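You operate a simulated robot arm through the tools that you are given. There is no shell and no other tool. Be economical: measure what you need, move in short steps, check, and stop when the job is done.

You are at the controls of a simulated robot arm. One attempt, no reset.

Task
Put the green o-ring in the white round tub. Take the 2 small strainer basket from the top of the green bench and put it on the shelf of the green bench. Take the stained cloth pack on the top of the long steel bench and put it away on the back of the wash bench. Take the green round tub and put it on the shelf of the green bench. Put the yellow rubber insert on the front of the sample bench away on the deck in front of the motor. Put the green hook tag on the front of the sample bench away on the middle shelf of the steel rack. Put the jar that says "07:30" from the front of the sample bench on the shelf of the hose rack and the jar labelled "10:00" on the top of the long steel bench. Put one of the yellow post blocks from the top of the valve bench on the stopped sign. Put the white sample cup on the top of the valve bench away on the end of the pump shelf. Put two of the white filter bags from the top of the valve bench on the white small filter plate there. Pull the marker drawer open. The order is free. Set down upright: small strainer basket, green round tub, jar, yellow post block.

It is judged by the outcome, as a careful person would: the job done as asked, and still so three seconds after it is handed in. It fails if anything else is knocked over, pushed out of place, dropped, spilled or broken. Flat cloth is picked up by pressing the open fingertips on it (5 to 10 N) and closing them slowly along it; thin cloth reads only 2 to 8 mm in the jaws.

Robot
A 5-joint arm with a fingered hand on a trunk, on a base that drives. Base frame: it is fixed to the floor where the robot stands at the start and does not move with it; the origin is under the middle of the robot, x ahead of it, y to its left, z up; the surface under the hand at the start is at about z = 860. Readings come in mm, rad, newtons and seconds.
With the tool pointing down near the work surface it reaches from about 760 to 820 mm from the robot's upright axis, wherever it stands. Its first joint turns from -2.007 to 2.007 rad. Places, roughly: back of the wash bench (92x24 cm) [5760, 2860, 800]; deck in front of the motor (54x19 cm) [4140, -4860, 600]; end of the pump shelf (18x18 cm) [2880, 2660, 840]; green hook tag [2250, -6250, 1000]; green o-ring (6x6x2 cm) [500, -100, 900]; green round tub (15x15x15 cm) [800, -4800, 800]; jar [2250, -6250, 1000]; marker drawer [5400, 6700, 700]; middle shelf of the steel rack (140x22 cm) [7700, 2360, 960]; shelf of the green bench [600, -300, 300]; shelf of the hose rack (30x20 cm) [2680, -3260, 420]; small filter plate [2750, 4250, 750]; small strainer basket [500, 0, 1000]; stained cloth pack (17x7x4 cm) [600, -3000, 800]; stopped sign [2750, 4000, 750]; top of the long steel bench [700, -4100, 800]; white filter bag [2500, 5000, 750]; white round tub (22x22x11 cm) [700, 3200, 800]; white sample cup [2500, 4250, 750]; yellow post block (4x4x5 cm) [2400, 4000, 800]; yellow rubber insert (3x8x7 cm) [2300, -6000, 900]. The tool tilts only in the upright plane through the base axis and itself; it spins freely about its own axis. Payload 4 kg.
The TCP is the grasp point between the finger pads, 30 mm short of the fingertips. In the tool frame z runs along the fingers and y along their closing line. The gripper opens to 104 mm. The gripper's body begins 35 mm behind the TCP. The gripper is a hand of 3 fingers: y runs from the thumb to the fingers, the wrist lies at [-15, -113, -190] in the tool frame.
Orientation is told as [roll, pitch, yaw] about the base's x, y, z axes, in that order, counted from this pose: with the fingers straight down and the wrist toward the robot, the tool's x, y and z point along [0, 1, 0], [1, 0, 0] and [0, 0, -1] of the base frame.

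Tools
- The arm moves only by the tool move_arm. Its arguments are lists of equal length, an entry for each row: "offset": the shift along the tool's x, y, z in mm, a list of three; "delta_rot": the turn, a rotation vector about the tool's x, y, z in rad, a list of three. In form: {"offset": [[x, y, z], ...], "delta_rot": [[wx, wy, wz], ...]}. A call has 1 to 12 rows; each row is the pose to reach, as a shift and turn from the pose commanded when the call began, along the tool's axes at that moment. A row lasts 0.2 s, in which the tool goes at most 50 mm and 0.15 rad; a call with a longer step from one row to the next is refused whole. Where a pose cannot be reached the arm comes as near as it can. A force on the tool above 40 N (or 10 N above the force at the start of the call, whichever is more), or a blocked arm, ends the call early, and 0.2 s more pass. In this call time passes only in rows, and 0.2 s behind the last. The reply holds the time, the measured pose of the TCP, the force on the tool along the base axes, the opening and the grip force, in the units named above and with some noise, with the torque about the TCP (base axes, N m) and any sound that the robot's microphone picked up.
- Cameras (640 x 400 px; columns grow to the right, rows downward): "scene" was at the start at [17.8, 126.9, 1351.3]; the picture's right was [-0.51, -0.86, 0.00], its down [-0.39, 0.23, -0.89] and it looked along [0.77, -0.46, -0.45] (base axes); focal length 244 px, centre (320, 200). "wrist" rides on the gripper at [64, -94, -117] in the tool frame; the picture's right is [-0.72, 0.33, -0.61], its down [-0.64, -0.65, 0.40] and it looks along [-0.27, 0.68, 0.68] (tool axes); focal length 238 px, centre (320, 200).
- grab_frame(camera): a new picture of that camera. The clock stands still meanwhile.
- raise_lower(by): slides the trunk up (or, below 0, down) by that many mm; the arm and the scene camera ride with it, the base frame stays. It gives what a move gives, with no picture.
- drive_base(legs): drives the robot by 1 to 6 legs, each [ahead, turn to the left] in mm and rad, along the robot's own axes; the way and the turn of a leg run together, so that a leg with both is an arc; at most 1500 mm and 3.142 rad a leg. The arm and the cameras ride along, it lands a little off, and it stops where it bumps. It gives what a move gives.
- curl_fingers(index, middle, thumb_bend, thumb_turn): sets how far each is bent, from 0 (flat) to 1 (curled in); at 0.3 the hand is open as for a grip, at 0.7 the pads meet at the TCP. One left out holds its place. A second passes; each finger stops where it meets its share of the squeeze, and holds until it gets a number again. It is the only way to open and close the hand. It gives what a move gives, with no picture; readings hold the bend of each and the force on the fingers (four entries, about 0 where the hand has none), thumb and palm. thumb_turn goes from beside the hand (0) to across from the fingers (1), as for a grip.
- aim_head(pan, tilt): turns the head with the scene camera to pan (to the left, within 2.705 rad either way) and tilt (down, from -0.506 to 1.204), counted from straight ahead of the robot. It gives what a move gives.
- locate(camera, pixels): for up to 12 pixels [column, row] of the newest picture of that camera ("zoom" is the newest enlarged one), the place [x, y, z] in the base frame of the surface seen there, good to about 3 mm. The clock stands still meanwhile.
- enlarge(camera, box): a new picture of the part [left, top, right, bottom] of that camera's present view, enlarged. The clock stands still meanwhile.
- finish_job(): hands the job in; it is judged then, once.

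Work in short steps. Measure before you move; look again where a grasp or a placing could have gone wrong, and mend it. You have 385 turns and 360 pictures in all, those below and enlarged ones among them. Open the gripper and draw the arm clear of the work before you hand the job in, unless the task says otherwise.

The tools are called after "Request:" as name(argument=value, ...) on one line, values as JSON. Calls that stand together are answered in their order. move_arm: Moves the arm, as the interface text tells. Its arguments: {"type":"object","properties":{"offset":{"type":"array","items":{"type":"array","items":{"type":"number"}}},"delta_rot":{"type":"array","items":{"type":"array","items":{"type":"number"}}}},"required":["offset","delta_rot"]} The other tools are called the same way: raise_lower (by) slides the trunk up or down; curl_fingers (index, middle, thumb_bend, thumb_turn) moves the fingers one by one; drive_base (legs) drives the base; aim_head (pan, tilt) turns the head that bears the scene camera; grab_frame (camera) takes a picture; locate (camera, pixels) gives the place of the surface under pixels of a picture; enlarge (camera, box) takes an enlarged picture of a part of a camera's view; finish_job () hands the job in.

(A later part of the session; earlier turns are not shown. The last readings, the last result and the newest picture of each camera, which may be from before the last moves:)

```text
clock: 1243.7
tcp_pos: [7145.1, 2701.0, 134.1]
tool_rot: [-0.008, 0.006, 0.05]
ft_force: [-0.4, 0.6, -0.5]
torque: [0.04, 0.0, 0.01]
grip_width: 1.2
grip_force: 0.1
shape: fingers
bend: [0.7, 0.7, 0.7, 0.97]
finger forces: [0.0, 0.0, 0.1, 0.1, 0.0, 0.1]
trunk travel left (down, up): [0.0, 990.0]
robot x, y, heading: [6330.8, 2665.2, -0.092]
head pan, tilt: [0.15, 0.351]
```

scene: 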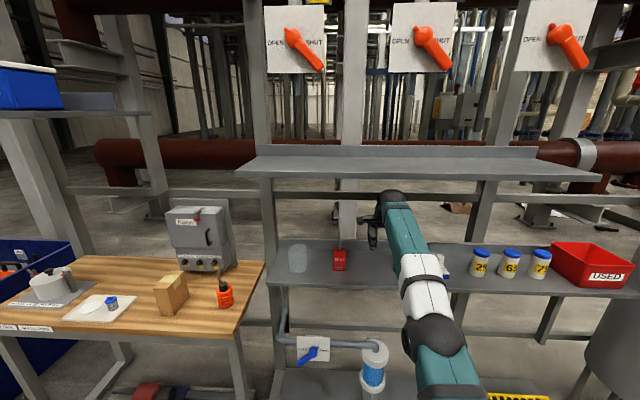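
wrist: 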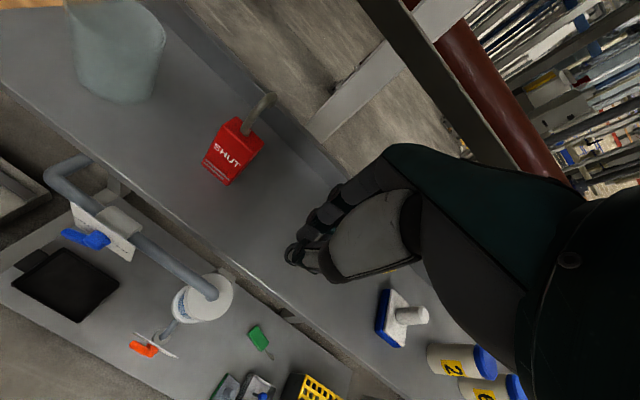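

The arm reaches z 134 with the tool down. I'll raise 170 for the approach and line up on the tag from (6633,2544).

Request:
raise_lower(by=190)

Request:
curl_fingers(index=0.3, middle=0.3, thumb_bend=0.3)

Request:
drive_base(legs=[[0, -0.289], [325, 0], [0, -0.01]])

Request:
aim_head(pan=0.25, tilt=0.45)

Request:
grab_frame(camera="scene")

Request:
grab_frame(camera="wrist")

```text
clock: 1245.8
tcp_pos: [7147.2, 2700.2, 324.7]
tool_rot: [-0.008, 0.007, 0.051]
ft_force: [-0.2, -0.1, 0.0]
torque: [0.0, -0.01, 0.0]
grip_width: 1.4
grip_force: 0.0
shape: fingers
bend: [0.7, 0.7, 0.7, 0.97]
finger forces: [0.0, 0.0, 0.1, 0.1, 0.0, 0.1]
trunk travel left (down, up): [-190.0, 800.0]
robot x, y, heading: [6337.0, 2662.9, -0.094]
head pan, tilt: [0.15, 0.351]
```

```text
clock: 1246.8
tcp_pos: [7145.4, 2701.7, 325.4]
tool_rot: [-0.008, 0.006, 0.05]
ft_force: [-0.5, 0.2, 0.1]
torque: [0.01, -0.04, -0.02]
grip_width: 102.7
grip_force: 0.2
shape: fingers
bend: [0.3, 0.3, 0.3, 0.97]
finger forces: [0.0, 0.0, 0.0, 0.0, 0.1, 0.0]
trunk travel left (down, up): [-190.0, 800.0]
robot x, y, heading: [6330.8, 2666.8, -0.092]
head pan, tilt: [0.15, 0.351]
```

```text
clock: 1250.2
tcp_pos: [7421.5, 2335.3, 325.9]
tool_rot: [-0.009, 0.005, -0.253]
ft_force: [0.2, -0.3, 0.4]
torque: [-0.03, -0.02, -0.03]
grip_width: 102.9
grip_force: 0.1
shape: fingers
bend: [0.3, 0.3, 0.3, 0.97]
finger forces: [0.1, 0.0, 0.0, 0.0, 0.1, 0.0]
trunk travel left (down, up): [-190.0, 800.0]
robot x, y, heading: [6634.1, 2544.5, -0.392]
head pan, tilt: [0.15, 0.351]
```

```text
clock: 1250.9
tcp_pos: [7419.8, 2335.8, 327.1]
tool_rot: [-0.009, 0.005, -0.253]
ft_force: [0.3, 0.0, 0.0]
torque: [0.03, -0.03, -0.01]
grip_width: 102.9
grip_force: 0.2
shape: fingers
bend: [0.3, 0.3, 0.3, 0.97]
finger forces: [0.1, 0.0, 0.0, 0.0, 0.0, 0.0]
trunk travel left (down, up): [-190.0, 800.0]
robot x, y, heading: [6633.7, 2541.3, -0.396]
head pan, tilt: [0.25, 0.45]
```

```text
105 pictures are left
```

scene: 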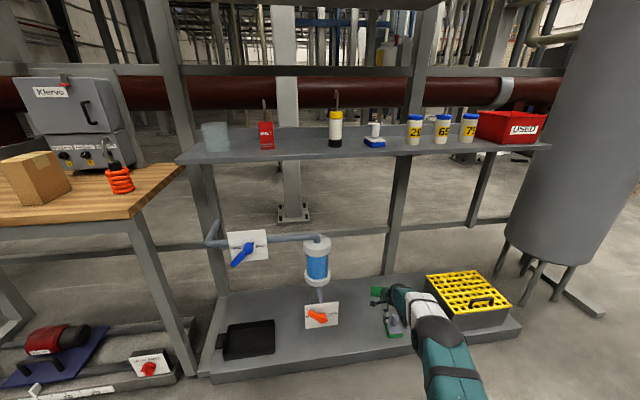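

```text
104 pictures are left
```

wrist: 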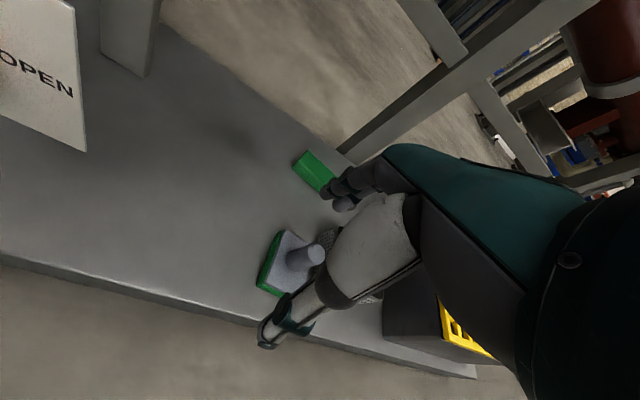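

Request:
enlarge(camera="wrist", box=[230, 120, 390, 240])

Request:
locate(camera="wrist", pixels=[[307, 153], [330, 178], [318, 190], [295, 163], [312, 170], [316, 255], [285, 265], [345, 145], [420, 300], [250, 320], [330, 235]])

Request:
locate(camera="scene", pixels=[[398, 180], [395, 230], [388, 265], [380, 292], [470, 295], [440, 290], [393, 325], [400, 300], [320, 315]])

```text
3.33 times, centred on (310, 180) of wrist
```

zoom: 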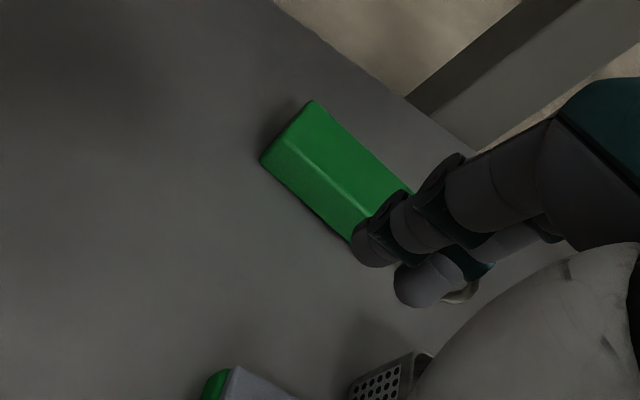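

```text
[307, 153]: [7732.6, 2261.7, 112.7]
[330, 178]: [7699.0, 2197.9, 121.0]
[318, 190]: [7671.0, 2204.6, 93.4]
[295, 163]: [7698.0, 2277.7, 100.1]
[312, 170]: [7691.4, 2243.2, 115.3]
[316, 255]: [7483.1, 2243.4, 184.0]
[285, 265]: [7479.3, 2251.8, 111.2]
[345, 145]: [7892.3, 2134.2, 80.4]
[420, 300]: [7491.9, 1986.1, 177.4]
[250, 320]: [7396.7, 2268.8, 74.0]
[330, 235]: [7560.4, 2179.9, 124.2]
```

```text
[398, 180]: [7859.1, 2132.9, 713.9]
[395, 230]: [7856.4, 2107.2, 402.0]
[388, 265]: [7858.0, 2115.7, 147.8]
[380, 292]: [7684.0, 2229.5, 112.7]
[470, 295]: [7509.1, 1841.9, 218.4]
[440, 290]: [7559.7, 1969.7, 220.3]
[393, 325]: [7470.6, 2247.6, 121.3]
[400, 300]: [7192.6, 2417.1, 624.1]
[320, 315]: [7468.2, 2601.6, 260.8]
```

The tag's body centre is (7701,2235), lying with its sides square to about -0.4 rad. The approach height (tips 296) clears the knob (184) and toolbox (220). Driving in 302 mm.

Request:
drive_base(legs=[[0, 0.018], [302, 0]])

Request:
raise_lower(by=-130)

Request:
grab_frame(camera="wrist")

```text
clock: 1253.3
tcp_pos: [7706.0, 2241.1, 326.0]
tool_rot: [-0.008, 0.006, -0.232]
ft_force: [-0.1, 0.2, -0.7]
torque: [-0.01, -0.02, 0.0]
grip_width: 102.7
grip_force: 0.0
shape: fingers
bend: [0.3, 0.3, 0.3, 0.97]
finger forces: [0.0, 0.1, 0.0, 0.1, 0.0, 0.0]
trunk travel left (down, up): [-190.0, 800.0]
robot x, y, heading: [6917.2, 2430.1, -0.37]
head pan, tilt: [0.25, 0.45]
```

```text
clock: 1254.8
tcp_pos: [7706.3, 2241.7, 195.8]
tool_rot: [-0.009, 0.005, -0.234]
ft_force: [-0.4, -0.6, -0.5]
torque: [0.02, -0.01, 0.01]
grip_width: 102.8
grip_force: 0.0
shape: fingers
bend: [0.3, 0.3, 0.3, 0.97]
finger forces: [0.1, 0.0, 0.0, 0.1, 0.0, 0.1]
trunk travel left (down, up): [-60.0, 930.0]
robot x, y, heading: [6913.0, 2431.5, -0.373]
head pan, tilt: [0.25, 0.45]
```

```text
102 pictures are left
```

wrist: 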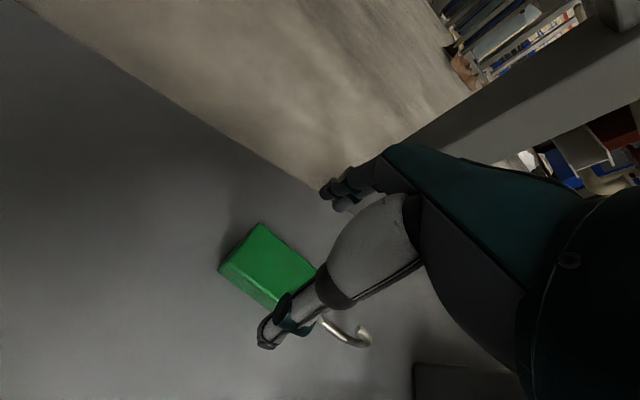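

Request:
locate(camera="wrist", pixels=[[260, 228], [310, 268], [272, 300], [222, 265], [268, 262], [280, 310], [345, 185]])

Request:
raise_lower(by=-58)

Request:
move_arm(offset=[[0, 0, 18]], delta_rot=[[0, 0, 0]])

```text
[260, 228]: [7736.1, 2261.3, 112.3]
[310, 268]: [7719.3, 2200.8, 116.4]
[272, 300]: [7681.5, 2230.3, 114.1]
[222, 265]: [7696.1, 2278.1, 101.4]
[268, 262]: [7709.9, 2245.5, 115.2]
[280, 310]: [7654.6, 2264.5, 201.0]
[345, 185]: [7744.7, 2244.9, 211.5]
```

```text
clock: 1255.8
tcp_pos: [7706.2, 2241.8, 138.3]
tool_rot: [-0.008, 0.005, -0.232]
ft_force: [-0.6, -0.1, -0.3]
torque: [0.01, 0.0, 0.0]
grip_width: 102.6
grip_force: 0.1
shape: fingers
bend: [0.3, 0.3, 0.3, 0.97]
finger forces: [0.0, 0.1, 0.0, 0.0, 0.0, 0.0]
trunk travel left (down, up): [-2.0, 988.0]
robot x, y, heading: [6915.6, 2432.9, -0.375]
head pan, tilt: [0.25, 0.45]
```

```text
clock: 1256.2
tcp_pos: [7707.0, 2241.7, 121.1]
tool_rot: [-0.01, 0.006, -0.231]
ft_force: [0.3, -0.1, 1.4]
torque: [0.03, 0.0, 0.03]
grip_width: 102.8
grip_force: 0.1
shape: fingers
bend: [0.3, 0.3, 0.3, 0.97]
finger forces: [0.0, 0.0, 0.0, 0.1, 0.1, 0.0]
trunk travel left (down, up): [-2.0, 988.0]
robot x, y, heading: [6920.1, 2432.0, -0.373]
head pan, tilt: [0.25, 0.45]
```

Request:
move_arm(offset=[[0, 0, 6]], delta_rot=[[0, 0, 0]])

Request:
curl_fingers(index=0.75, middle=0.75, thumb_bend=0.75)

Request:
grab_frame(camera="wrist")

```text
clock: 1256.6
tcp_pos: [7705.9, 2241.5, 113.9]
tool_rot: [-0.012, 0.005, -0.233]
ft_force: [0.0, -0.8, 0.2]
torque: [0.02, -0.03, 0.0]
grip_width: 102.6
grip_force: 0.1
shape: fingers
bend: [0.3, 0.3, 0.3, 0.97]
finger forces: [0.0, 0.1, 0.1, 0.0, 0.0, 0.1]
trunk travel left (down, up): [-2.0, 988.0]
robot x, y, heading: [6914.6, 2430.4, -0.376]
head pan, tilt: [0.25, 0.45]
```

```text
clock: 1257.6
tcp_pos: [7707.2, 2241.9, 114.7]
tool_rot: [-0.01, 0.004, -0.233]
ft_force: [2.5, -1.2, 8.3]
torque: [-0.09, -0.26, 0.07]
grip_width: 47.0
grip_force: 19.9
shape: fingers
bend: [0.53, 0.55, 0.54, 0.96]
finger forces: [10.1, 13.0, 0.0, 0.0, 17.4, 0.0]
trunk travel left (down, up): [-2.0, 988.0]
robot x, y, heading: [6919.3, 2435.7, -0.373]
head pan, tilt: [0.25, 0.45]
```

```text
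101 pictures are left
```

wrist: 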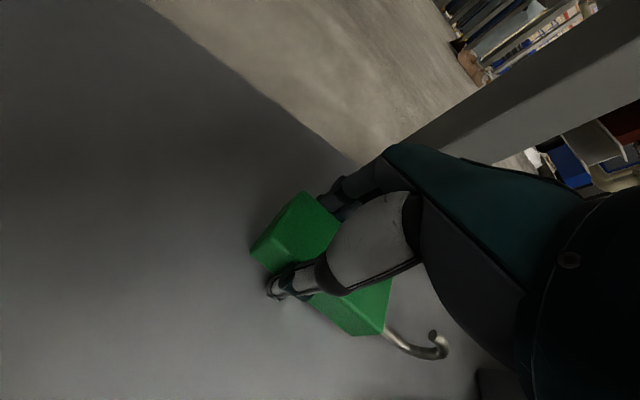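

Gripped by the body (47 mm, 20 N). Lifting 200 mm and checking.

Request:
raise_lower(by=40)

Request:
raise_lower(by=180)

Request:
grab_frame(camera="wrist")

```text
clock: 1258.5
tcp_pos: [7706.2, 2240.6, 154.0]
tool_rot: [-0.01, 0.008, -0.231]
ft_force: [0.1, 0.2, -0.4]
torque: [-0.01, -0.01, 0.03]
grip_width: 47.2
grip_force: 17.4
shape: fingers
bend: [0.53, 0.55, 0.54, 0.96]
finger forces: [9.5, 8.1, 0.1, 0.1, 17.5, 0.0]
trunk travel left (down, up): [-42.0, 948.0]
robot x, y, heading: [6916.5, 2432.5, -0.37]
head pan, tilt: [0.25, 0.45]
```

```text
clock: 1260.5
tcp_pos: [7706.8, 2240.9, 333.3]
tool_rot: [-0.01, 0.006, -0.233]
ft_force: [0.3, 0.6, -1.1]
torque: [0.02, -0.07, 0.01]
grip_width: 47.5
grip_force: 17.4
shape: fingers
bend: [0.53, 0.55, 0.54, 0.96]
finger forces: [9.5, 8.0, 0.1, 0.0, 17.5, 0.1]
trunk travel left (down, up): [-222.0, 768.0]
robot x, y, heading: [6915.4, 2431.8, -0.375]
head pan, tilt: [0.25, 0.45]
```

```text
100 pictures are left
```

wrist: 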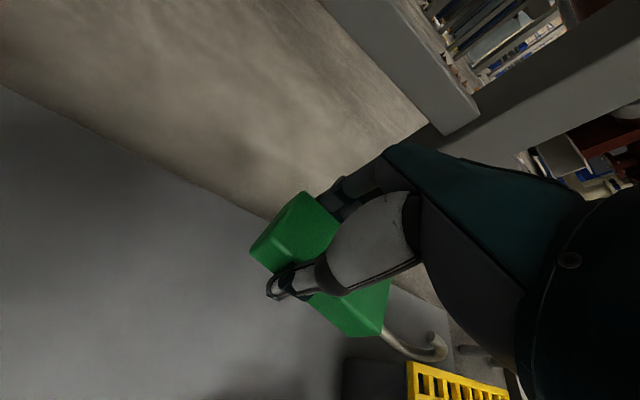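

Secure. Backing out, restoring the arm's middle height, and raising to shelf level.

Request:
drive_base(legs=[[-480, 0]])

Request:
move_arm(offset=[[0, 0, -48], [0, 0, -96], [0, 0, -144], [0, 0, -192], [0, 0, -240], [0, 0, -288], [0, 0, -336], [0, 0, -384], [0, 0, -430]], delta_rot=[[0, 0, 0], [0, 0, 0], [0, 0, 0], [0, 0, 0], [0, 0, 0], [0, 0, 0], [0, 0, 0], [0, 0, 0], [0, 0, 0]])

Request:
raise_lower(by=280)

Request:
grab_frame(camera="wrist")

```text
clock: 1263.3
tcp_pos: [7264.5, 2418.0, 333.0]
tool_rot: [-0.009, 0.006, -0.227]
ft_force: [0.7, 0.0, -1.1]
torque: [0.03, -0.01, -0.02]
grip_width: 47.5
grip_force: 16.9
shape: fingers
bend: [0.53, 0.55, 0.54, 0.96]
finger forces: [9.4, 8.1, 0.0, 0.0, 17.6, 0.1]
trunk travel left (down, up): [-222.0, 768.0]
robot x, y, heading: [6468.8, 2601.8, -0.363]
head pan, tilt: [0.25, 0.45]
```

```text
clock: 1265.3
tcp_pos: [7268.4, 2421.3, 762.7]
tool_rot: [-0.007, 0.008, -0.225]
ft_force: [-0.1, -0.2, -1.0]
torque: [0.0, 0.0, -0.01]
grip_width: 47.1
grip_force: 17.2
shape: fingers
bend: [0.53, 0.55, 0.54, 0.96]
finger forces: [9.2, 7.9, 0.1, 0.0, 17.1, 0.0]
trunk travel left (down, up): [-222.0, 768.0]
robot x, y, heading: [6471.9, 2603.8, -0.368]
head pan, tilt: [0.25, 0.45]
```

```text
clock: 1268.1
tcp_pos: [7268.4, 2421.1, 1043.0]
tool_rot: [-0.007, 0.006, -0.225]
ft_force: [0.2, -0.7, -0.9]
torque: [0.01, -0.03, 0.0]
grip_width: 47.0
grip_force: 17.1
shape: fingers
bend: [0.53, 0.55, 0.54, 0.96]
finger forces: [9.1, 7.9, 0.0, 0.0, 17.0, 0.0]
trunk travel left (down, up): [-502.0, 488.0]
robot x, y, heading: [6471.1, 2604.5, -0.371]
head pan, tilt: [0.25, 0.45]
```

```text
99 pictures are left
```

wrist: 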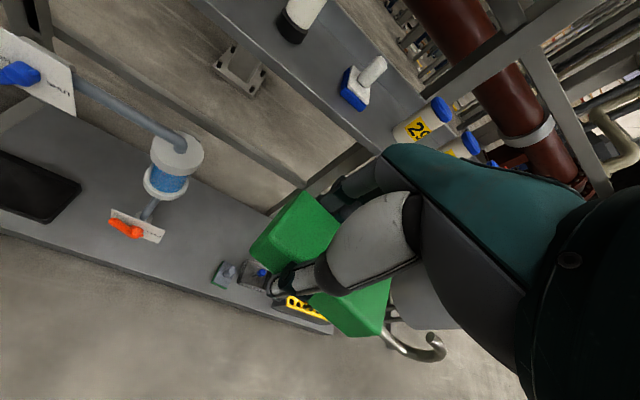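

The tag is held with its hook to the right. To fit it in the gap, I'll drive to (6560,3090) and swing the arm about 0.68 rad to the right, so I can enter straight along +x with the tag angled.

Request:
drive_base(legs=[[0, 1.761], [494, 0], [0, -1.39]])

Request:
move_arm(offset=[[-46.5, -1.3, 0], [-92.8, -5.3, 0], [-138.9, -11.9, 0], [-184.4, -21.1, 0], [-229.5, -32.9, 0], [-273.7, -47.3, 0], [-317, -64.1, 0], [-359.4, -83.4, 0], [-400.6, -105.1, 0], [-440.9, -129.3, 0], [-478.7, -155.2, 0], [-515.6, -183.6, 0]], delta_rot=[[0, 0, 0.057], [0, 0, 0.114], [0, 0, 0.171], [0, 0, 0.228], [0, 0, 0.285], [0, 0, 0.342], [0, 0, 0.399], [0, 0, 0.456], [0, 0, 0.513], [0, 0, 0.57], [0, 0, 0.627], [0, 0, 0.684]])

Request:
aim_head(pan=-0.1, tilt=0.3)

Request:
grab_frame(camera="scene")

Request:
grab_frame(camera="wrist")

```text
clock: 1278.8
tcp_pos: [7350.0, 3232.8, 1044.3]
tool_rot: [-0.006, 0.004, 0.176]
ft_force: [-0.2, 0.5, -0.4]
torque: [0.01, -0.01, 0.01]
grip_width: 45.7
grip_force: 15.6
shape: fingers
bend: [0.54, 0.56, 0.54, 0.96]
finger forces: [8.2, 7.3, 0.1, 0.1, 15.6, 0.1]
trunk travel left (down, up): [-502.0, 488.0]
robot x, y, heading: [6542.4, 3089.3, 0.039]
head pan, tilt: [0.25, 0.45]
```

```text
clock: 1281.4
tcp_pos: [7261.3, 2698.6, 1044.2]
tool_rot: [-0.026, 0.002, -0.519]
ft_force: [0.3, -0.4, -1.2]
torque: [0.04, -0.01, -0.02]
grip_width: 45.8
grip_force: 15.6
shape: fingers
bend: [0.54, 0.56, 0.54, 0.96]
finger forces: [8.2, 7.2, 0.0, 0.0, 15.2, 0.0]
out of reach, approached as far as the arm can: row 6, 7, 8, 9, 10, 11, 12
trunk travel left (down, up): [-502.0, 488.0]
robot x, y, heading: [6541.9, 3091.4, 0.034]
head pan, tilt: [0.25, 0.45]
```

```text
clock: 1282.2
tcp_pos: [7261.8, 2701.9, 1045.2]
tool_rot: [-0.028, -0.001, -0.521]
ft_force: [-0.3, 1.0, 0.0]
torque: [0.06, 0.02, 0.01]
grip_width: 45.6
grip_force: 15.7
shape: fingers
bend: [0.54, 0.56, 0.54, 0.96]
finger forces: [8.3, 7.2, 0.0, 0.0, 15.4, 0.0]
trunk travel left (down, up): [-502.0, 488.0]
robot x, y, heading: [6541.3, 3088.0, 0.033]
head pan, tilt: [-0.099, 0.3]
```

```text
98 pictures are left
```

scene: 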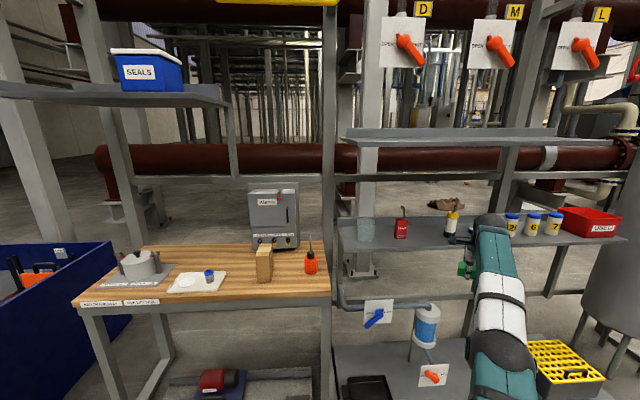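

```text
97 pictures are left
```

wrist: 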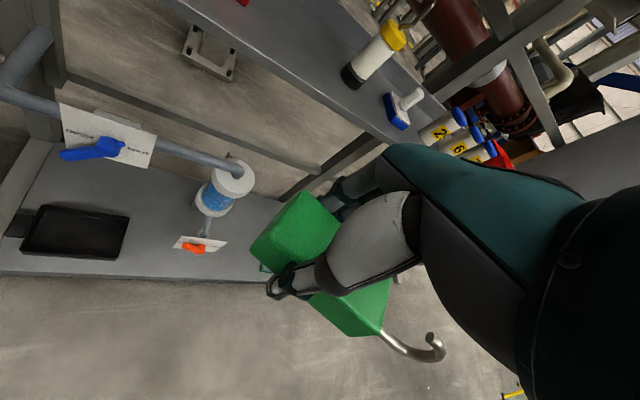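

Turning -0.037 rad makes the entry straight at y≈2673. Lowering to TCP 1016 and driving in 300 mm first.

Request:
raise_lower(by=-28)

Request:
drive_base(legs=[[0, -0.037], [300, 0]])

Request:
grab_frame(camera="scene")

Request:
grab_frame(camera="wrist")

```text
clock: 1282.9
tcp_pos: [7261.8, 2701.3, 1017.6]
tool_rot: [-0.026, 0.0, -0.519]
ft_force: [0.3, 0.7, -1.7]
torque: [0.02, -0.01, 0.03]
grip_width: 45.7
grip_force: 15.5
shape: fingers
bend: [0.54, 0.56, 0.54, 0.96]
finger forces: [8.2, 7.1, 0.0, 0.0, 15.4, 0.1]
trunk travel left (down, up): [-474.0, 516.0]
robot x, y, heading: [6543.4, 3090.7, 0.028]
head pan, tilt: [-0.099, 0.3]
```

```text
clock: 1285.3
tcp_pos: [7545.3, 2673.2, 1017.2]
tool_rot: [-0.028, 0.002, -0.56]
ft_force: [-0.2, -0.1, -1.1]
torque: [0.03, 0.0, -0.03]
grip_width: 45.6
grip_force: 15.6
shape: fingers
bend: [0.54, 0.56, 0.54, 0.96]
finger forces: [8.2, 7.1, 0.1, 0.0, 15.3, 0.0]
trunk travel left (down, up): [-474.0, 516.0]
robot x, y, heading: [6840.6, 3088.8, -0.006]
head pan, tilt: [-0.099, 0.3]
```

```text
96 pictures are left
```

scene: 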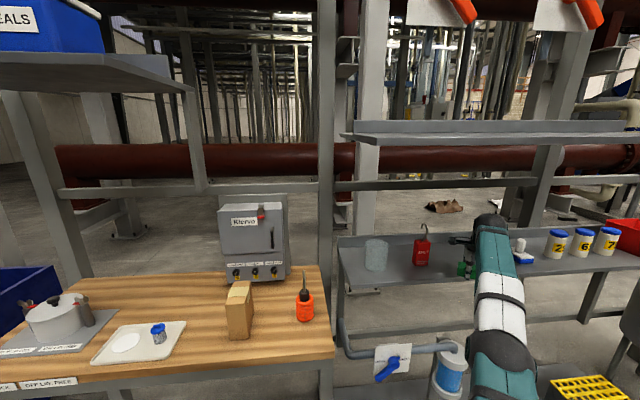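

```text
95 pictures are left
```

wrist: 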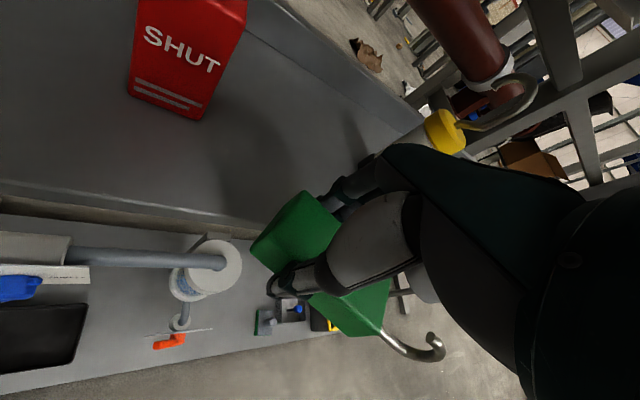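

Request:
locate(camera="wrist", pixels=[[150, 190], [150, 205], [250, 215], [200, 150], [165, 100], [255, 255], [350, 325], [440, 345], [440, 130], [390, 145], [330, 150]])

Request:
enlarge(camera="scene", box=[340, 190, 560, 330])

```text
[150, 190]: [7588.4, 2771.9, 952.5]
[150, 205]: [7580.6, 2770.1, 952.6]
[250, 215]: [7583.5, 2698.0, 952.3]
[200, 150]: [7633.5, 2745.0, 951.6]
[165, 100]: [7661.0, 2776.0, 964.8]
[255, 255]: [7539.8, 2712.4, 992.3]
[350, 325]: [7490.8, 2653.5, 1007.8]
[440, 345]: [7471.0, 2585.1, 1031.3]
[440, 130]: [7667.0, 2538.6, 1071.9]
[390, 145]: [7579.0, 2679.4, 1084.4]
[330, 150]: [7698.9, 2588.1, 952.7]
```

```text
2.86 times, centred on (450, 260) of scene
```

zoom: 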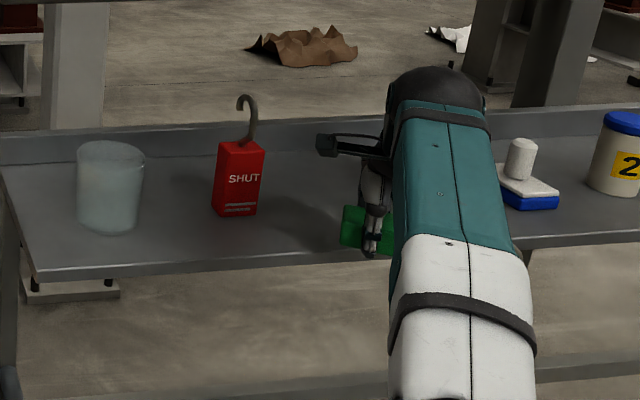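

The shelf is flat at z 952, and the tag's extents fit the gap. Driving 165 mm further in, then lowering.

Request:
drive_base(legs=[[165, 0]])

Request:
raise_lower(by=-22)

Request:
raise_lower(by=-6)

Request:
grab_frame(camera="wrist")

```text
clock: 1286.8
tcp_pos: [7707.7, 2669.6, 1016.4]
tool_rot: [-0.027, 0.002, -0.563]
ft_force: [0.0, 0.6, -0.7]
torque: [0.02, -0.04, 0.0]
grip_width: 45.6
grip_force: 15.4
shape: fingers
bend: [0.54, 0.56, 0.54, 0.96]
finger forces: [8.2, 7.2, 0.0, 0.0, 15.3, 0.0]
trunk travel left (down, up): [-474.0, 516.0]
robot x, y, heading: [7008.2, 3089.0, -0.009]
head pan, tilt: [-0.099, 0.3]
```

```text
clock: 1287.5
tcp_pos: [7704.9, 2668.8, 995.1]
tool_rot: [-0.026, 0.002, -0.564]
ft_force: [-0.8, 0.1, -0.4]
torque: [0.02, 0.0, 0.05]
grip_width: 45.2
grip_force: 14.8
shape: fingers
bend: [0.54, 0.56, 0.54, 0.96]
finger forces: [8.2, 7.2, 0.0, 0.0, 15.3, 0.1]
trunk travel left (down, up): [-452.0, 538.0]
robot x, y, heading: [7002.5, 3087.6, -0.009]
head pan, tilt: [-0.099, 0.3]
```

```text
clock: 1288.0
tcp_pos: [7706.1, 2667.6, 989.2]
tool_rot: [-0.027, 0.0, -0.564]
ft_force: [-0.1, -0.1, -1.0]
torque: [0.06, -0.02, 0.02]
grip_width: 45.4
grip_force: 15.6
shape: fingers
bend: [0.54, 0.56, 0.54, 0.96]
finger forces: [8.2, 7.2, 0.0, 0.1, 15.5, 0.1]
trunk travel left (down, up): [-446.0, 544.0]
robot x, y, heading: [7007.1, 3089.1, -0.011]
head pan, tilt: [-0.099, 0.3]
```

```text
93 pictures are left
```

wrist: 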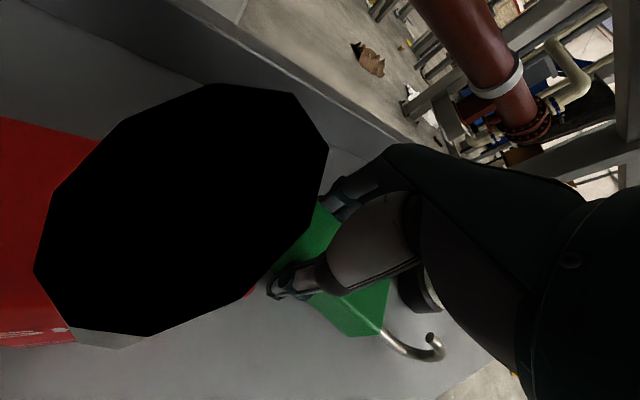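

The wrist camera bracket is right next to the red tag's hook. Checking from the scene camera whether it touches.

Request:
enlarge(camera="scene", box=[360, 180, 560, 310])

Request:
locate(camera="zoom", pixels=[[240, 230], [270, 160], [265, 130], [320, 180], [200, 250], [285, 180]])

```text
3.08 times, centred on (460, 245) of scene
```

zoom: 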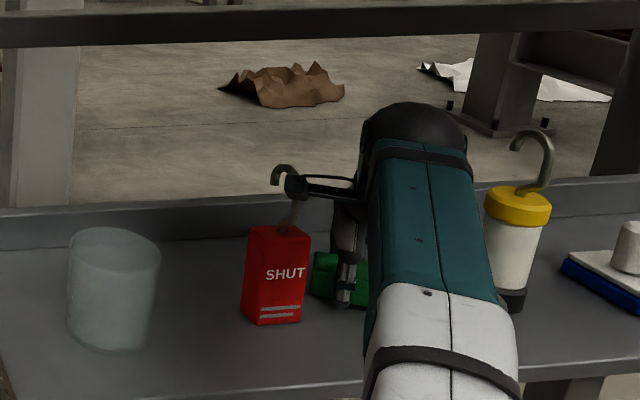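

```text
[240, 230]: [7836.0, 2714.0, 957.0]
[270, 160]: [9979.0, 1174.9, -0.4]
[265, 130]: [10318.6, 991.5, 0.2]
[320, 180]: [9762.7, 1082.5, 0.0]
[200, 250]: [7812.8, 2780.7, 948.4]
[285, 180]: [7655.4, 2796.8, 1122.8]
```

The bracket sits just in front of the red hook without having moved it. I'll ease 15 mm toward -y, then set the tag down.

Request:
move_arm(offset=[[-13, 0, 0]], delta_rot=[[0, 0, 0]])

Request:
raise_lower(by=-4)

Request:
raise_lower(by=-3)

Request:
grab_frame(camera="wrist")

```text
clock: 1288.4
tcp_pos: [7699.3, 2657.9, 989.2]
tool_rot: [-0.033, -0.001, -0.572]
ft_force: [0.2, 1.1, -0.8]
torque: [0.01, -0.02, 0.01]
grip_width: 46.0
grip_force: 15.4
shape: fingers
bend: [0.54, 0.56, 0.54, 0.96]
finger forces: [8.2, 7.2, 0.0, 0.0, 15.4, 0.0]
trunk travel left (down, up): [-446.0, 544.0]
robot x, y, heading: [7001.5, 3090.0, -0.007]
head pan, tilt: [-0.099, 0.3]
```

```text
clock: 1288.9
tcp_pos: [7698.9, 2658.4, 985.3]
tool_rot: [-0.034, 0.0, -0.568]
ft_force: [0.2, 0.1, -0.2]
torque: [0.03, -0.04, 0.0]
grip_width: 45.8
grip_force: 15.5
shape: fingers
bend: [0.54, 0.56, 0.54, 0.96]
finger forces: [8.2, 7.2, 0.0, 0.0, 15.5, 0.0]
trunk travel left (down, up): [-442.0, 548.0]
robot x, y, heading: [7006.5, 3091.7, -0.009]
head pan, tilt: [-0.099, 0.3]
```

```text
clock: 1289.5
tcp_pos: [7699.5, 2657.6, 983.7]
tool_rot: [-0.033, -0.004, -0.569]
ft_force: [1.4, -1.1, 8.9]
torque: [-0.09, -0.22, 0.04]
grip_width: 45.4
grip_force: 16.6
shape: fingers
bend: [0.54, 0.56, 0.54, 0.96]
finger forces: [9.0, 9.0, 0.0, 0.1, 16.4, 0.0]
trunk travel left (down, up): [-439.0, 551.0]
robot x, y, heading: [7004.5, 3090.5, -0.01]
head pan, tilt: [-0.099, 0.3]
```

```text
91 pictures are left
```

wrist: 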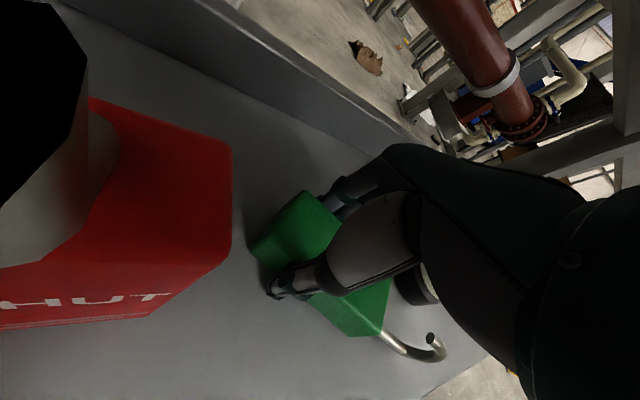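

It rests on the shelf. Opening moderately, rising 50 mm, then backing straight out.

Request:
curl_fingers(index=0.42, middle=0.42, thumb_bend=0.42)

Request:
raise_lower(by=60)

Request:
grab_frame(camera="wrist")

Request:
drive_base(legs=[[-450, 0]])

Request:
grab_frame(camera="scene")

Request:
enlarge(camera="scene", box=[330, 170, 530, 310])

```text
clock: 1290.5
tcp_pos: [7699.1, 2658.9, 983.2]
tool_rot: [-0.034, 0.0, -0.57]
ft_force: [-2.0, 0.9, 7.3]
torque: [-0.13, -0.16, 0.01]
grip_width: 72.4
grip_force: 3.0
shape: fingers
bend: [0.42, 0.44, 0.42, 0.97]
finger forces: [0.1, 7.3, 0.0, 0.0, 0.1, 0.0]
trunk travel left (down, up): [-439.0, 551.0]
robot x, y, heading: [7002.2, 3090.0, -0.008]
head pan, tilt: [-0.099, 0.3]
```

```text
clock: 1291.5
tcp_pos: [7699.3, 2658.0, 1041.9]
tool_rot: [-0.034, 0.003, -0.568]
ft_force: [0.4, 0.1, -0.1]
torque: [-0.02, 0.04, -0.01]
grip_width: 72.3
grip_force: 0.1
shape: fingers
bend: [0.42, 0.42, 0.42, 0.97]
finger forces: [0.1, 0.0, 0.1, 0.0, 0.0, 0.1]
trunk travel left (down, up): [-499.0, 491.0]
robot x, y, heading: [7009.5, 3089.7, -0.009]
head pan, tilt: [-0.099, 0.3]
```

```text
90 pictures are left
```

wrist: 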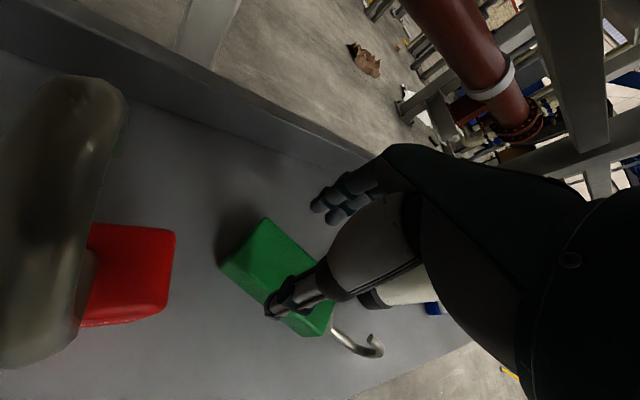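

```text
clock: 1294.2
tcp_pos: [7249.6, 2659.4, 1041.3]
tool_rot: [-0.034, 0.002, -0.574]
ft_force: [-0.4, 1.0, -0.1]
torque: [0.0, 0.0, -0.02]
grip_width: 72.4
grip_force: 0.0
shape: fingers
bend: [0.42, 0.42, 0.42, 0.97]
finger forces: [0.1, 0.0, 0.0, 0.1, 0.0, 0.1]
trunk travel left (down, up): [-499.0, 491.0]
robot x, y, heading: [6557.8, 3094.6, -0.014]
head pan, tilt: [-0.099, 0.3]
```

```text
89 pictures are left
```

scene: 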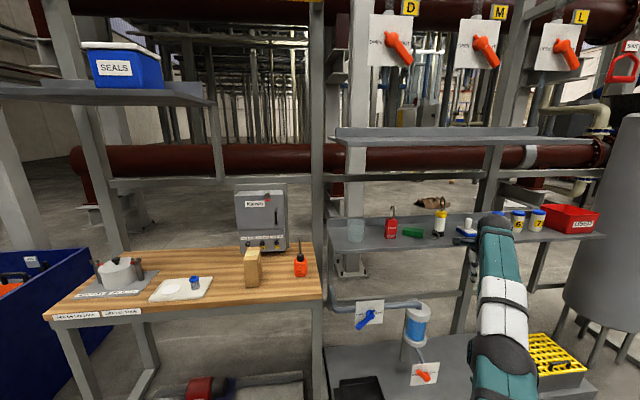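

```text
2.86 times, centred on (430, 240) of scene
```

zoom: 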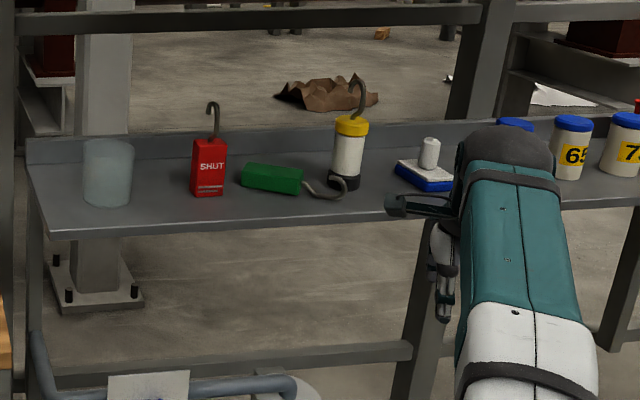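

The green tag lies on the middle shelf between its neighbours, with nothing disturbed. I'll swing the arm back to straight ahead and return for the 07:30 jar.

Request:
move_arm(offset=[[44.7, -1.2, 0], [89.2, -4.9, 0], [133.5, -11, 0], [177.4, -19.5, 0], [220.8, -30.4, 0], [263.5, -43.7, 0], [305.4, -59.2, 0], [346.4, -77.1, 0], [386.4, -97.1, 0], [425.2, -119.4, 0]], delta_rot=[[0, 0, -0.0547], [0, 0, -0.1094], [0, 0, -0.1641], [0, 0, -0.2188], [0, 0, -0.2735], [0, 0, -0.3282], [0, 0, -0.3829], [0, 0, -0.4376], [0, 0, -0.4923], [0, 0, -0.547]])

Request:
raise_lower(by=300)

Request:
drive_base(legs=[[0, 1.585], [1500, 0], [1500, 0], [1500, 0], [700, 0], [0, 1.571]])

```text
clock: 1296.4
tcp_pos: [7381.8, 3077.9, 1027.8]
tool_rot: [-0.015, 0.016, -0.017]
ft_force: [-1.2, -0.2, 0.0]
torque: [0.0, 0.0, -0.02]
grip_width: 72.7
grip_force: 0.0
shape: fingers
bend: [0.42, 0.42, 0.42, 0.97]
finger forces: [0.1, 0.1, 0.0, 0.1, 0.1, 0.0]
out of reach, approached as far as the arm can: row 7, 8, 9, 10
trunk travel left (down, up): [-499.0, 491.0]
robot x, y, heading: [6557.9, 3095.3, -0.019]
head pan, tilt: [-0.099, 0.3]
```

```text
clock: 1299.4
tcp_pos: [7382.2, 3076.7, 1329.2]
tool_rot: [-0.016, 0.017, -0.018]
ft_force: [-0.5, -0.1, -0.5]
torque: [-0.01, -0.01, -0.02]
grip_width: 72.4
grip_force: 0.1
shape: fingers
bend: [0.42, 0.42, 0.42, 0.97]
finger forces: [0.0, 0.1, 0.1, 0.0, 0.0, 0.0]
trunk travel left (down, up): [-799.0, 191.0]
robot x, y, heading: [6557.5, 3092.3, -0.018]
head pan, tilt: [-0.099, 0.3]
```

```text
clock: 1332.1
tcp_pos: [5995.9, 8364.5, 1328.3]
tool_rot: [-0.015, 0.018, 3.074]
ft_force: [-0.7, -0.6, -0.8]
torque: [-0.02, 0.0, -0.01]
grip_width: 72.2
grip_force: 0.1
shape: fingers
bend: [0.42, 0.42, 0.42, 0.97]
finger forces: [0.0, 0.0, 0.0, 0.1, 0.1, 0.0]
trunk travel left (down, up): [-799.0, 191.0]
robot x, y, heading: [6820.1, 8307.4, 3.071]
head pan, tilt: [-0.099, 0.3]
```

Request:
drive_base(legs=[[0, 0.082], [1500, 0], [845, 0], [0, 1.56], [1500, 0], [1500, 0]])

```text
clock: 1362.1
tcp_pos: [4465.0, 4429.2, 1327.5]
tool_rot: [-0.017, 0.018, -1.56]
ft_force: [0.2, -0.1, -0.9]
torque: [0.0, 0.0, 0.0]
grip_width: 72.3
grip_force: 0.1
shape: fingers
bend: [0.42, 0.42, 0.42, 0.97]
finger forces: [0.0, 0.1, 0.0, 0.0, 0.0, 0.0]
trunk travel left (down, up): [-799.0, 191.0]
robot x, y, heading: [4460.1, 5253.7, -1.557]
head pan, tilt: [-0.099, 0.3]
```

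Request:
drive_base(legs=[[1500, 0], [400, 0], [0, -1.585], [1500, 0], [1300, 0], [0, 1.571]])

Request:
drive_base(legs=[[1500, 0], [1500, 0], [1500, 0], [1500, 0], [1500, 0]])

```text
clock: 1392.6
tcp_pos: [1656.3, 2631.7, 1328.4]
tool_rot: [-0.018, 0.017, -1.591]
ft_force: [-0.3, 0.2, 0.1]
torque: [0.01, -0.02, -0.03]
grip_width: 72.1
grip_force: 0.0
shape: fingers
bend: [0.42, 0.42, 0.42, 0.97]
finger forces: [0.0, 0.0, 0.1, 0.1, 0.1, 0.0]
trunk travel left (down, up): [-799.0, 191.0]
robot x, y, heading: [1674.2, 3453.3, -1.591]
head pan, tilt: [-0.099, 0.3]
```

```text
clock: 1428.0
tcp_pos: [1566.9, -4843.3, 1328.8]
tool_rot: [-0.015, 0.018, -1.608]
ft_force: [-0.4, 0.6, -0.8]
torque: [0.0, 0.0, 0.0]
grip_width: 72.4
grip_force: 0.0
shape: fingers
bend: [0.42, 0.42, 0.42, 0.97]
finger forces: [0.0, 0.0, 0.1, 0.0, 0.1, 0.0]
trunk travel left (down, up): [-799.0, 191.0]
robot x, y, heading: [1600.7, -4019.0, -1.607]
head pan, tilt: [-0.099, 0.3]
```

Request:
drive_base(legs=[[0, -0.049], [1500, 0], [970, 0], [0, 1.656]])

Request:
raise_lower(by=-130)

Request:
aim_head(pan=0.1, tilt=0.6)

Request:
grab_frame(camera="scene")

Request:
grab_frame(camera="wrist")

```text
clock: 1444.6
tcp_pos: [2257.4, -6430.5, 1328.0]
tool_rot: [-0.016, 0.018, 0.061]
ft_force: [-1.0, -0.9, -0.4]
torque: [0.0, -0.04, 0.01]
grip_width: 72.2
grip_force: 0.1
shape: fingers
bend: [0.42, 0.42, 0.42, 0.97]
finger forces: [0.0, 0.1, 0.0, 0.0, 0.0, 0.1]
trunk travel left (down, up): [-799.0, 191.0]
robot x, y, heading: [1433.2, -6479.2, 0.06]
head pan, tilt: [-0.099, 0.3]
```

```text
clock: 1446.2
tcp_pos: [2257.2, -6429.0, 1199.1]
tool_rot: [-0.017, 0.018, 0.059]
ft_force: [-0.9, 0.3, 0.4]
torque: [0.0, 0.0, 0.02]
grip_width: 72.3
grip_force: 0.0
shape: fingers
bend: [0.42, 0.42, 0.42, 0.97]
finger forces: [0.1, 0.1, 0.0, 0.1, 0.1, 0.0]
trunk travel left (down, up): [-669.0, 321.0]
robot x, y, heading: [1435.8, -6477.1, 0.068]
head pan, tilt: [-0.099, 0.3]
```

```text
clock: 1447.0
tcp_pos: [2256.9, -6428.6, 1197.7]
tool_rot: [-0.015, 0.018, 0.061]
ft_force: [0.8, 0.2, -0.4]
torque: [0.02, -0.01, 0.01]
grip_width: 72.6
grip_force: 0.1
shape: fingers
bend: [0.42, 0.42, 0.42, 0.97]
finger forces: [0.0, 0.1, 0.0, 0.0, 0.0, 0.0]
trunk travel left (down, up): [-669.0, 321.0]
robot x, y, heading: [1431.8, -6476.7, 0.065]
head pan, tilt: [0.099, 0.6]
```

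```text
87 pictures are left
```

scene: 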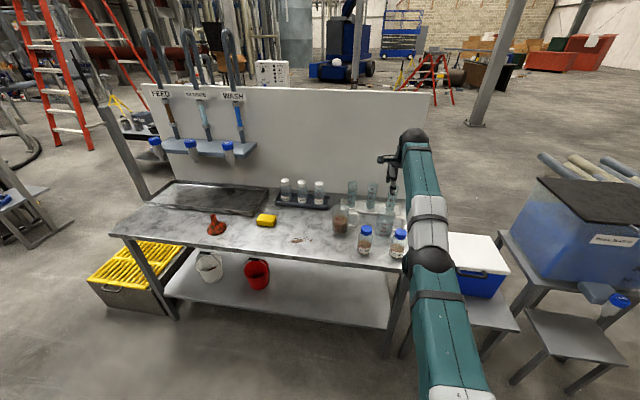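

```text
86 pictures are left
```

wrist: 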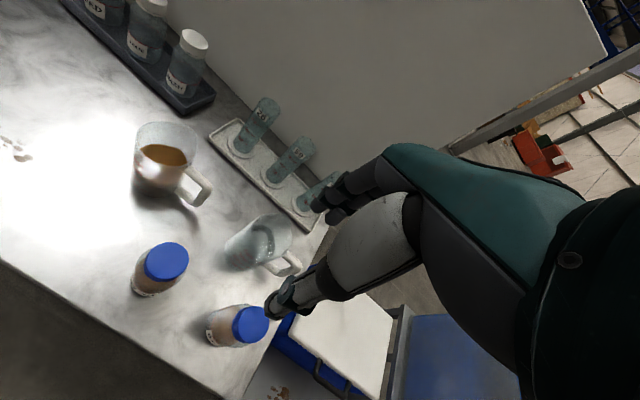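

Request:
enlarge(camera="scene", box=[320, 200, 430, 280])

Request:
locate(camera="wrist", pixels=[[250, 322], [237, 325], [265, 320], [250, 340], [252, 308], [220, 325], [168, 262], [265, 245], [290, 262], [240, 250], [262, 330]])

```text
5.00 times, centred on (375, 240) of scene
```

zoom: 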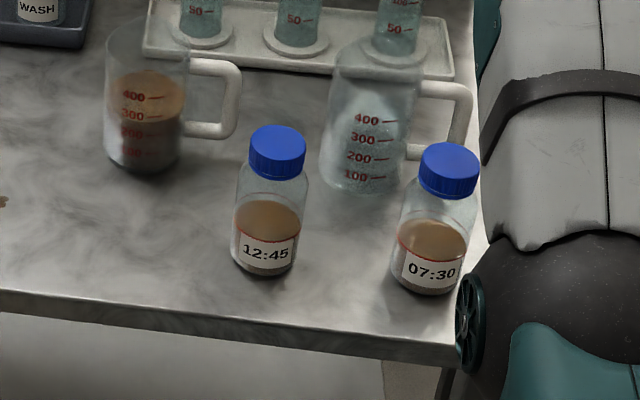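

```text
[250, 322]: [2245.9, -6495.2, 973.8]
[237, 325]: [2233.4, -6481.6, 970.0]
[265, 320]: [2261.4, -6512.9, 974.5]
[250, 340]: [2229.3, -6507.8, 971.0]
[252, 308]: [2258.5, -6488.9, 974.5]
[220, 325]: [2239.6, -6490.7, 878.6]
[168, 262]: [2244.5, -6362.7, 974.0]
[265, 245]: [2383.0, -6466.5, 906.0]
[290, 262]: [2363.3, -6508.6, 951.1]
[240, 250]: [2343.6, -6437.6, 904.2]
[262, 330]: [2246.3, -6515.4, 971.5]
```

The 07:30 jar's cap is centred at (2246,-6498,974). A beaker is close behind, so I'll open only partly and align with the base.

Request:
drive_base(legs=[[0, -0.084], [-11, 0]])

Request:
curl_fingers(index=0.37, middle=0.37, thumb_bend=0.37)

Request:
raise_lower(by=-150)

Request:
grab_frame(camera="wrist")

```text
clock: 1448.2
tcp_pos: [2246.0, -6499.5, 1198.4]
tool_rot: [-0.017, 0.019, -0.023]
ft_force: [0.6, 0.8, -0.4]
torque: [0.0, -0.02, 0.03]
grip_width: 72.3
grip_force: 0.1
shape: fingers
bend: [0.42, 0.42, 0.42, 0.97]
finger forces: [0.1, 0.1, 0.0, 0.0, 0.0, 0.0]
trunk travel left (down, up): [-669.0, 321.0]
robot x, y, heading: [1422.4, -6481.3, -0.024]
head pan, tilt: [0.099, 0.6]
```

```text
clock: 1449.2
tcp_pos: [2248.0, -6498.6, 1197.6]
tool_rot: [-0.015, 0.018, -0.024]
ft_force: [0.6, -0.2, 0.8]
torque: [0.01, 0.0, 0.0]
grip_width: 85.0
grip_force: 0.0
shape: fingers
bend: [0.37, 0.37, 0.37, 0.97]
finger forces: [0.0, 0.0, 0.0, 0.1, 0.1, 0.0]
trunk travel left (down, up): [-669.0, 321.0]
robot x, y, heading: [1421.2, -6478.7, -0.021]
head pan, tilt: [0.099, 0.6]
```

```text
clock: 1450.9
tcp_pos: [2248.0, -6498.5, 1047.4]
tool_rot: [-0.016, 0.017, -0.024]
ft_force: [0.7, 0.0, 0.6]
torque: [-0.01, -0.02, -0.04]
grip_width: 84.7
grip_force: 0.0
shape: fingers
bend: [0.37, 0.37, 0.37, 0.97]
finger forces: [0.0, 0.0, 0.0, 0.0, 0.1, 0.1]
trunk travel left (down, up): [-519.0, 471.0]
robot x, y, heading: [1424.1, -6479.9, -0.021]
head pan, tilt: [0.099, 0.6]
```

```text
84 pictures are left
```

wrist: 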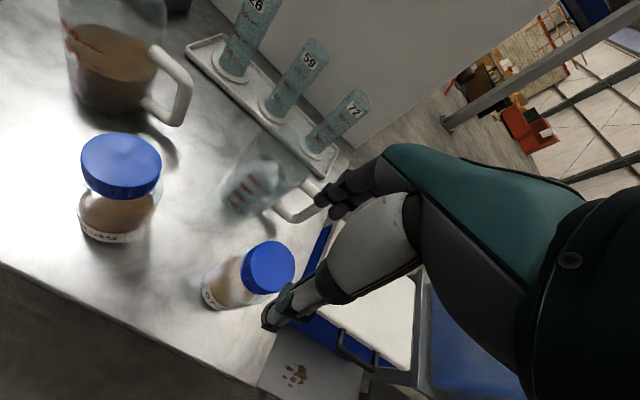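

Request:
raise_lower(by=-85)

Request:
curl_fingers(index=0.7, middle=0.7, thumb_bend=0.7)

Request:
raise_lower(by=20)

Request:
grab_frame(camera="wrist")

```text
clock: 1452.2
tcp_pos: [2247.4, -6499.6, 963.2]
tool_rot: [-0.016, 0.017, -0.024]
ft_force: [0.2, 0.5, 0.3]
torque: [-0.02, 0.01, 0.0]
grip_width: 85.0
grip_force: 0.2
shape: fingers
bend: [0.37, 0.37, 0.37, 0.97]
finger forces: [0.1, 0.1, 0.0, 0.1, 0.1, 0.0]
trunk travel left (down, up): [-434.0, 556.0]
robot x, y, heading: [1423.7, -6477.8, -0.017]
head pan, tilt: [0.099, 0.6]
```

```text
clock: 1453.2
tcp_pos: [2247.6, -6500.8, 963.1]
tool_rot: [-0.016, 0.016, -0.024]
ft_force: [0.9, 0.1, 3.3]
torque: [0.0, -0.01, 0.0]
grip_width: 48.0
grip_force: 15.9
shape: fingers
bend: [0.56, 0.58, 0.51, 0.96]
finger forces: [7.9, 8.5, 0.0, 0.1, 14.9, 0.0]
trunk travel left (down, up): [-434.0, 556.0]
robot x, y, heading: [1421.5, -6476.6, -0.024]
head pan, tilt: [0.099, 0.6]
```

```text
clock: 1453.8
tcp_pos: [2247.9, -6498.0, 981.8]
tool_rot: [-0.016, 0.02, -0.023]
ft_force: [-0.4, 0.8, -1.3]
torque: [0.03, 0.0, -0.02]
grip_width: 47.6
grip_force: 14.7
shape: fingers
bend: [0.56, 0.59, 0.51, 0.96]
finger forces: [7.4, 7.7, 0.1, 0.0, 14.0, 0.0]
trunk travel left (down, up): [-454.0, 536.0]
robot x, y, heading: [1422.3, -6478.1, -0.019]
head pan, tilt: [0.099, 0.6]
```

```text
83 pictures are left
```

wrist: 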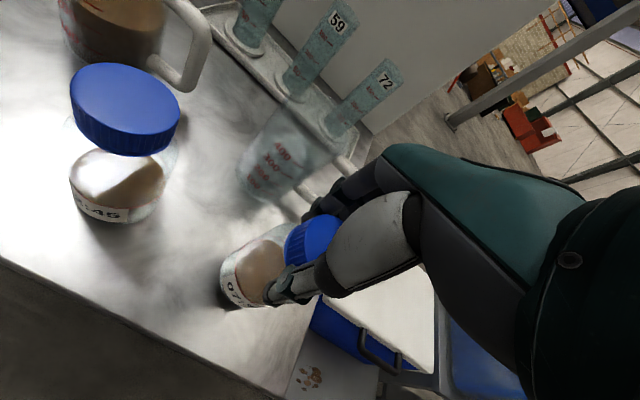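

The jar is held. Raising it and driving north to look at the hose rack's west side from (1420,-3160).

Request:
raise_lower(by=260)

Request:
drive_base(legs=[[-40, 0], [0, 1.585], [1500, 0], [1500, 0], [320, 0], [0, -1.565]])

Request:
aim_head(pan=0.0, tilt=0.45)

Request:
grab_frame(camera="scene")

```text
clock: 1456.5
tcp_pos: [2248.1, -6498.3, 1242.9]
tool_rot: [-0.017, 0.017, -0.024]
ft_force: [-0.1, -0.2, -1.2]
torque: [-0.04, -0.02, 0.0]
grip_width: 48.1
grip_force: 14.6
shape: fingers
bend: [0.56, 0.59, 0.51, 0.96]
finger forces: [7.4, 7.6, 0.0, 0.0, 14.1, 0.0]
trunk travel left (down, up): [-714.0, 276.0]
robot x, y, heading: [1420.9, -6478.0, -0.018]
head pan, tilt: [0.099, 0.6]
```

```text
clock: 1480.6
tcp_pos: [2134.0, -3176.4, 1243.2]
tool_rot: [-0.016, 0.018, 0.043]
ft_force: [-0.1, -0.3, -0.9]
torque: [-0.03, -0.03, 0.01]
grip_width: 46.9
grip_force: 13.7
shape: fingers
bend: [0.57, 0.59, 0.51, 0.96]
finger forces: [7.2, 7.1, 0.0, 0.0, 12.8, 0.1]
trunk travel left (down, up): [-714.0, 276.0]
robot x, y, heading: [1311.9, -3206.4, 0.042]
head pan, tilt: [0.099, 0.6]
```

```text
clock: 1481.3
tcp_pos: [2134.0, -3176.9, 1242.8]
tool_rot: [-0.016, 0.018, 0.039]
ft_force: [-0.3, -0.2, -1.5]
torque: [-0.01, -0.04, 0.01]
grip_width: 47.0
grip_force: 13.4
shape: fingers
bend: [0.57, 0.59, 0.51, 0.96]
finger forces: [7.3, 7.1, 0.1, 0.0, 12.8, 0.0]
trunk travel left (down, up): [-714.0, 276.0]
robot x, y, heading: [1310.7, -3206.7, 0.041]
head pan, tilt: [0.0, 0.45]
```

```text
82 pictures are left
```

scene: 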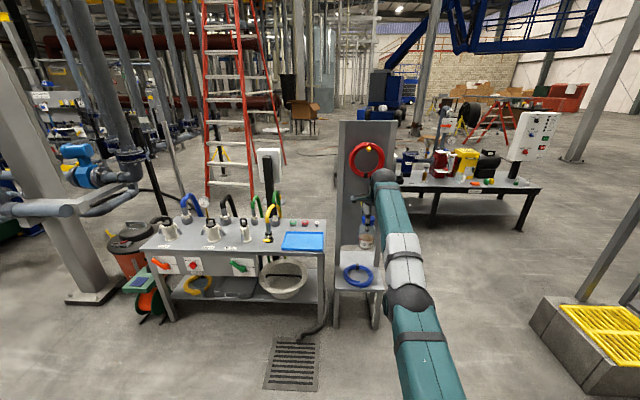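

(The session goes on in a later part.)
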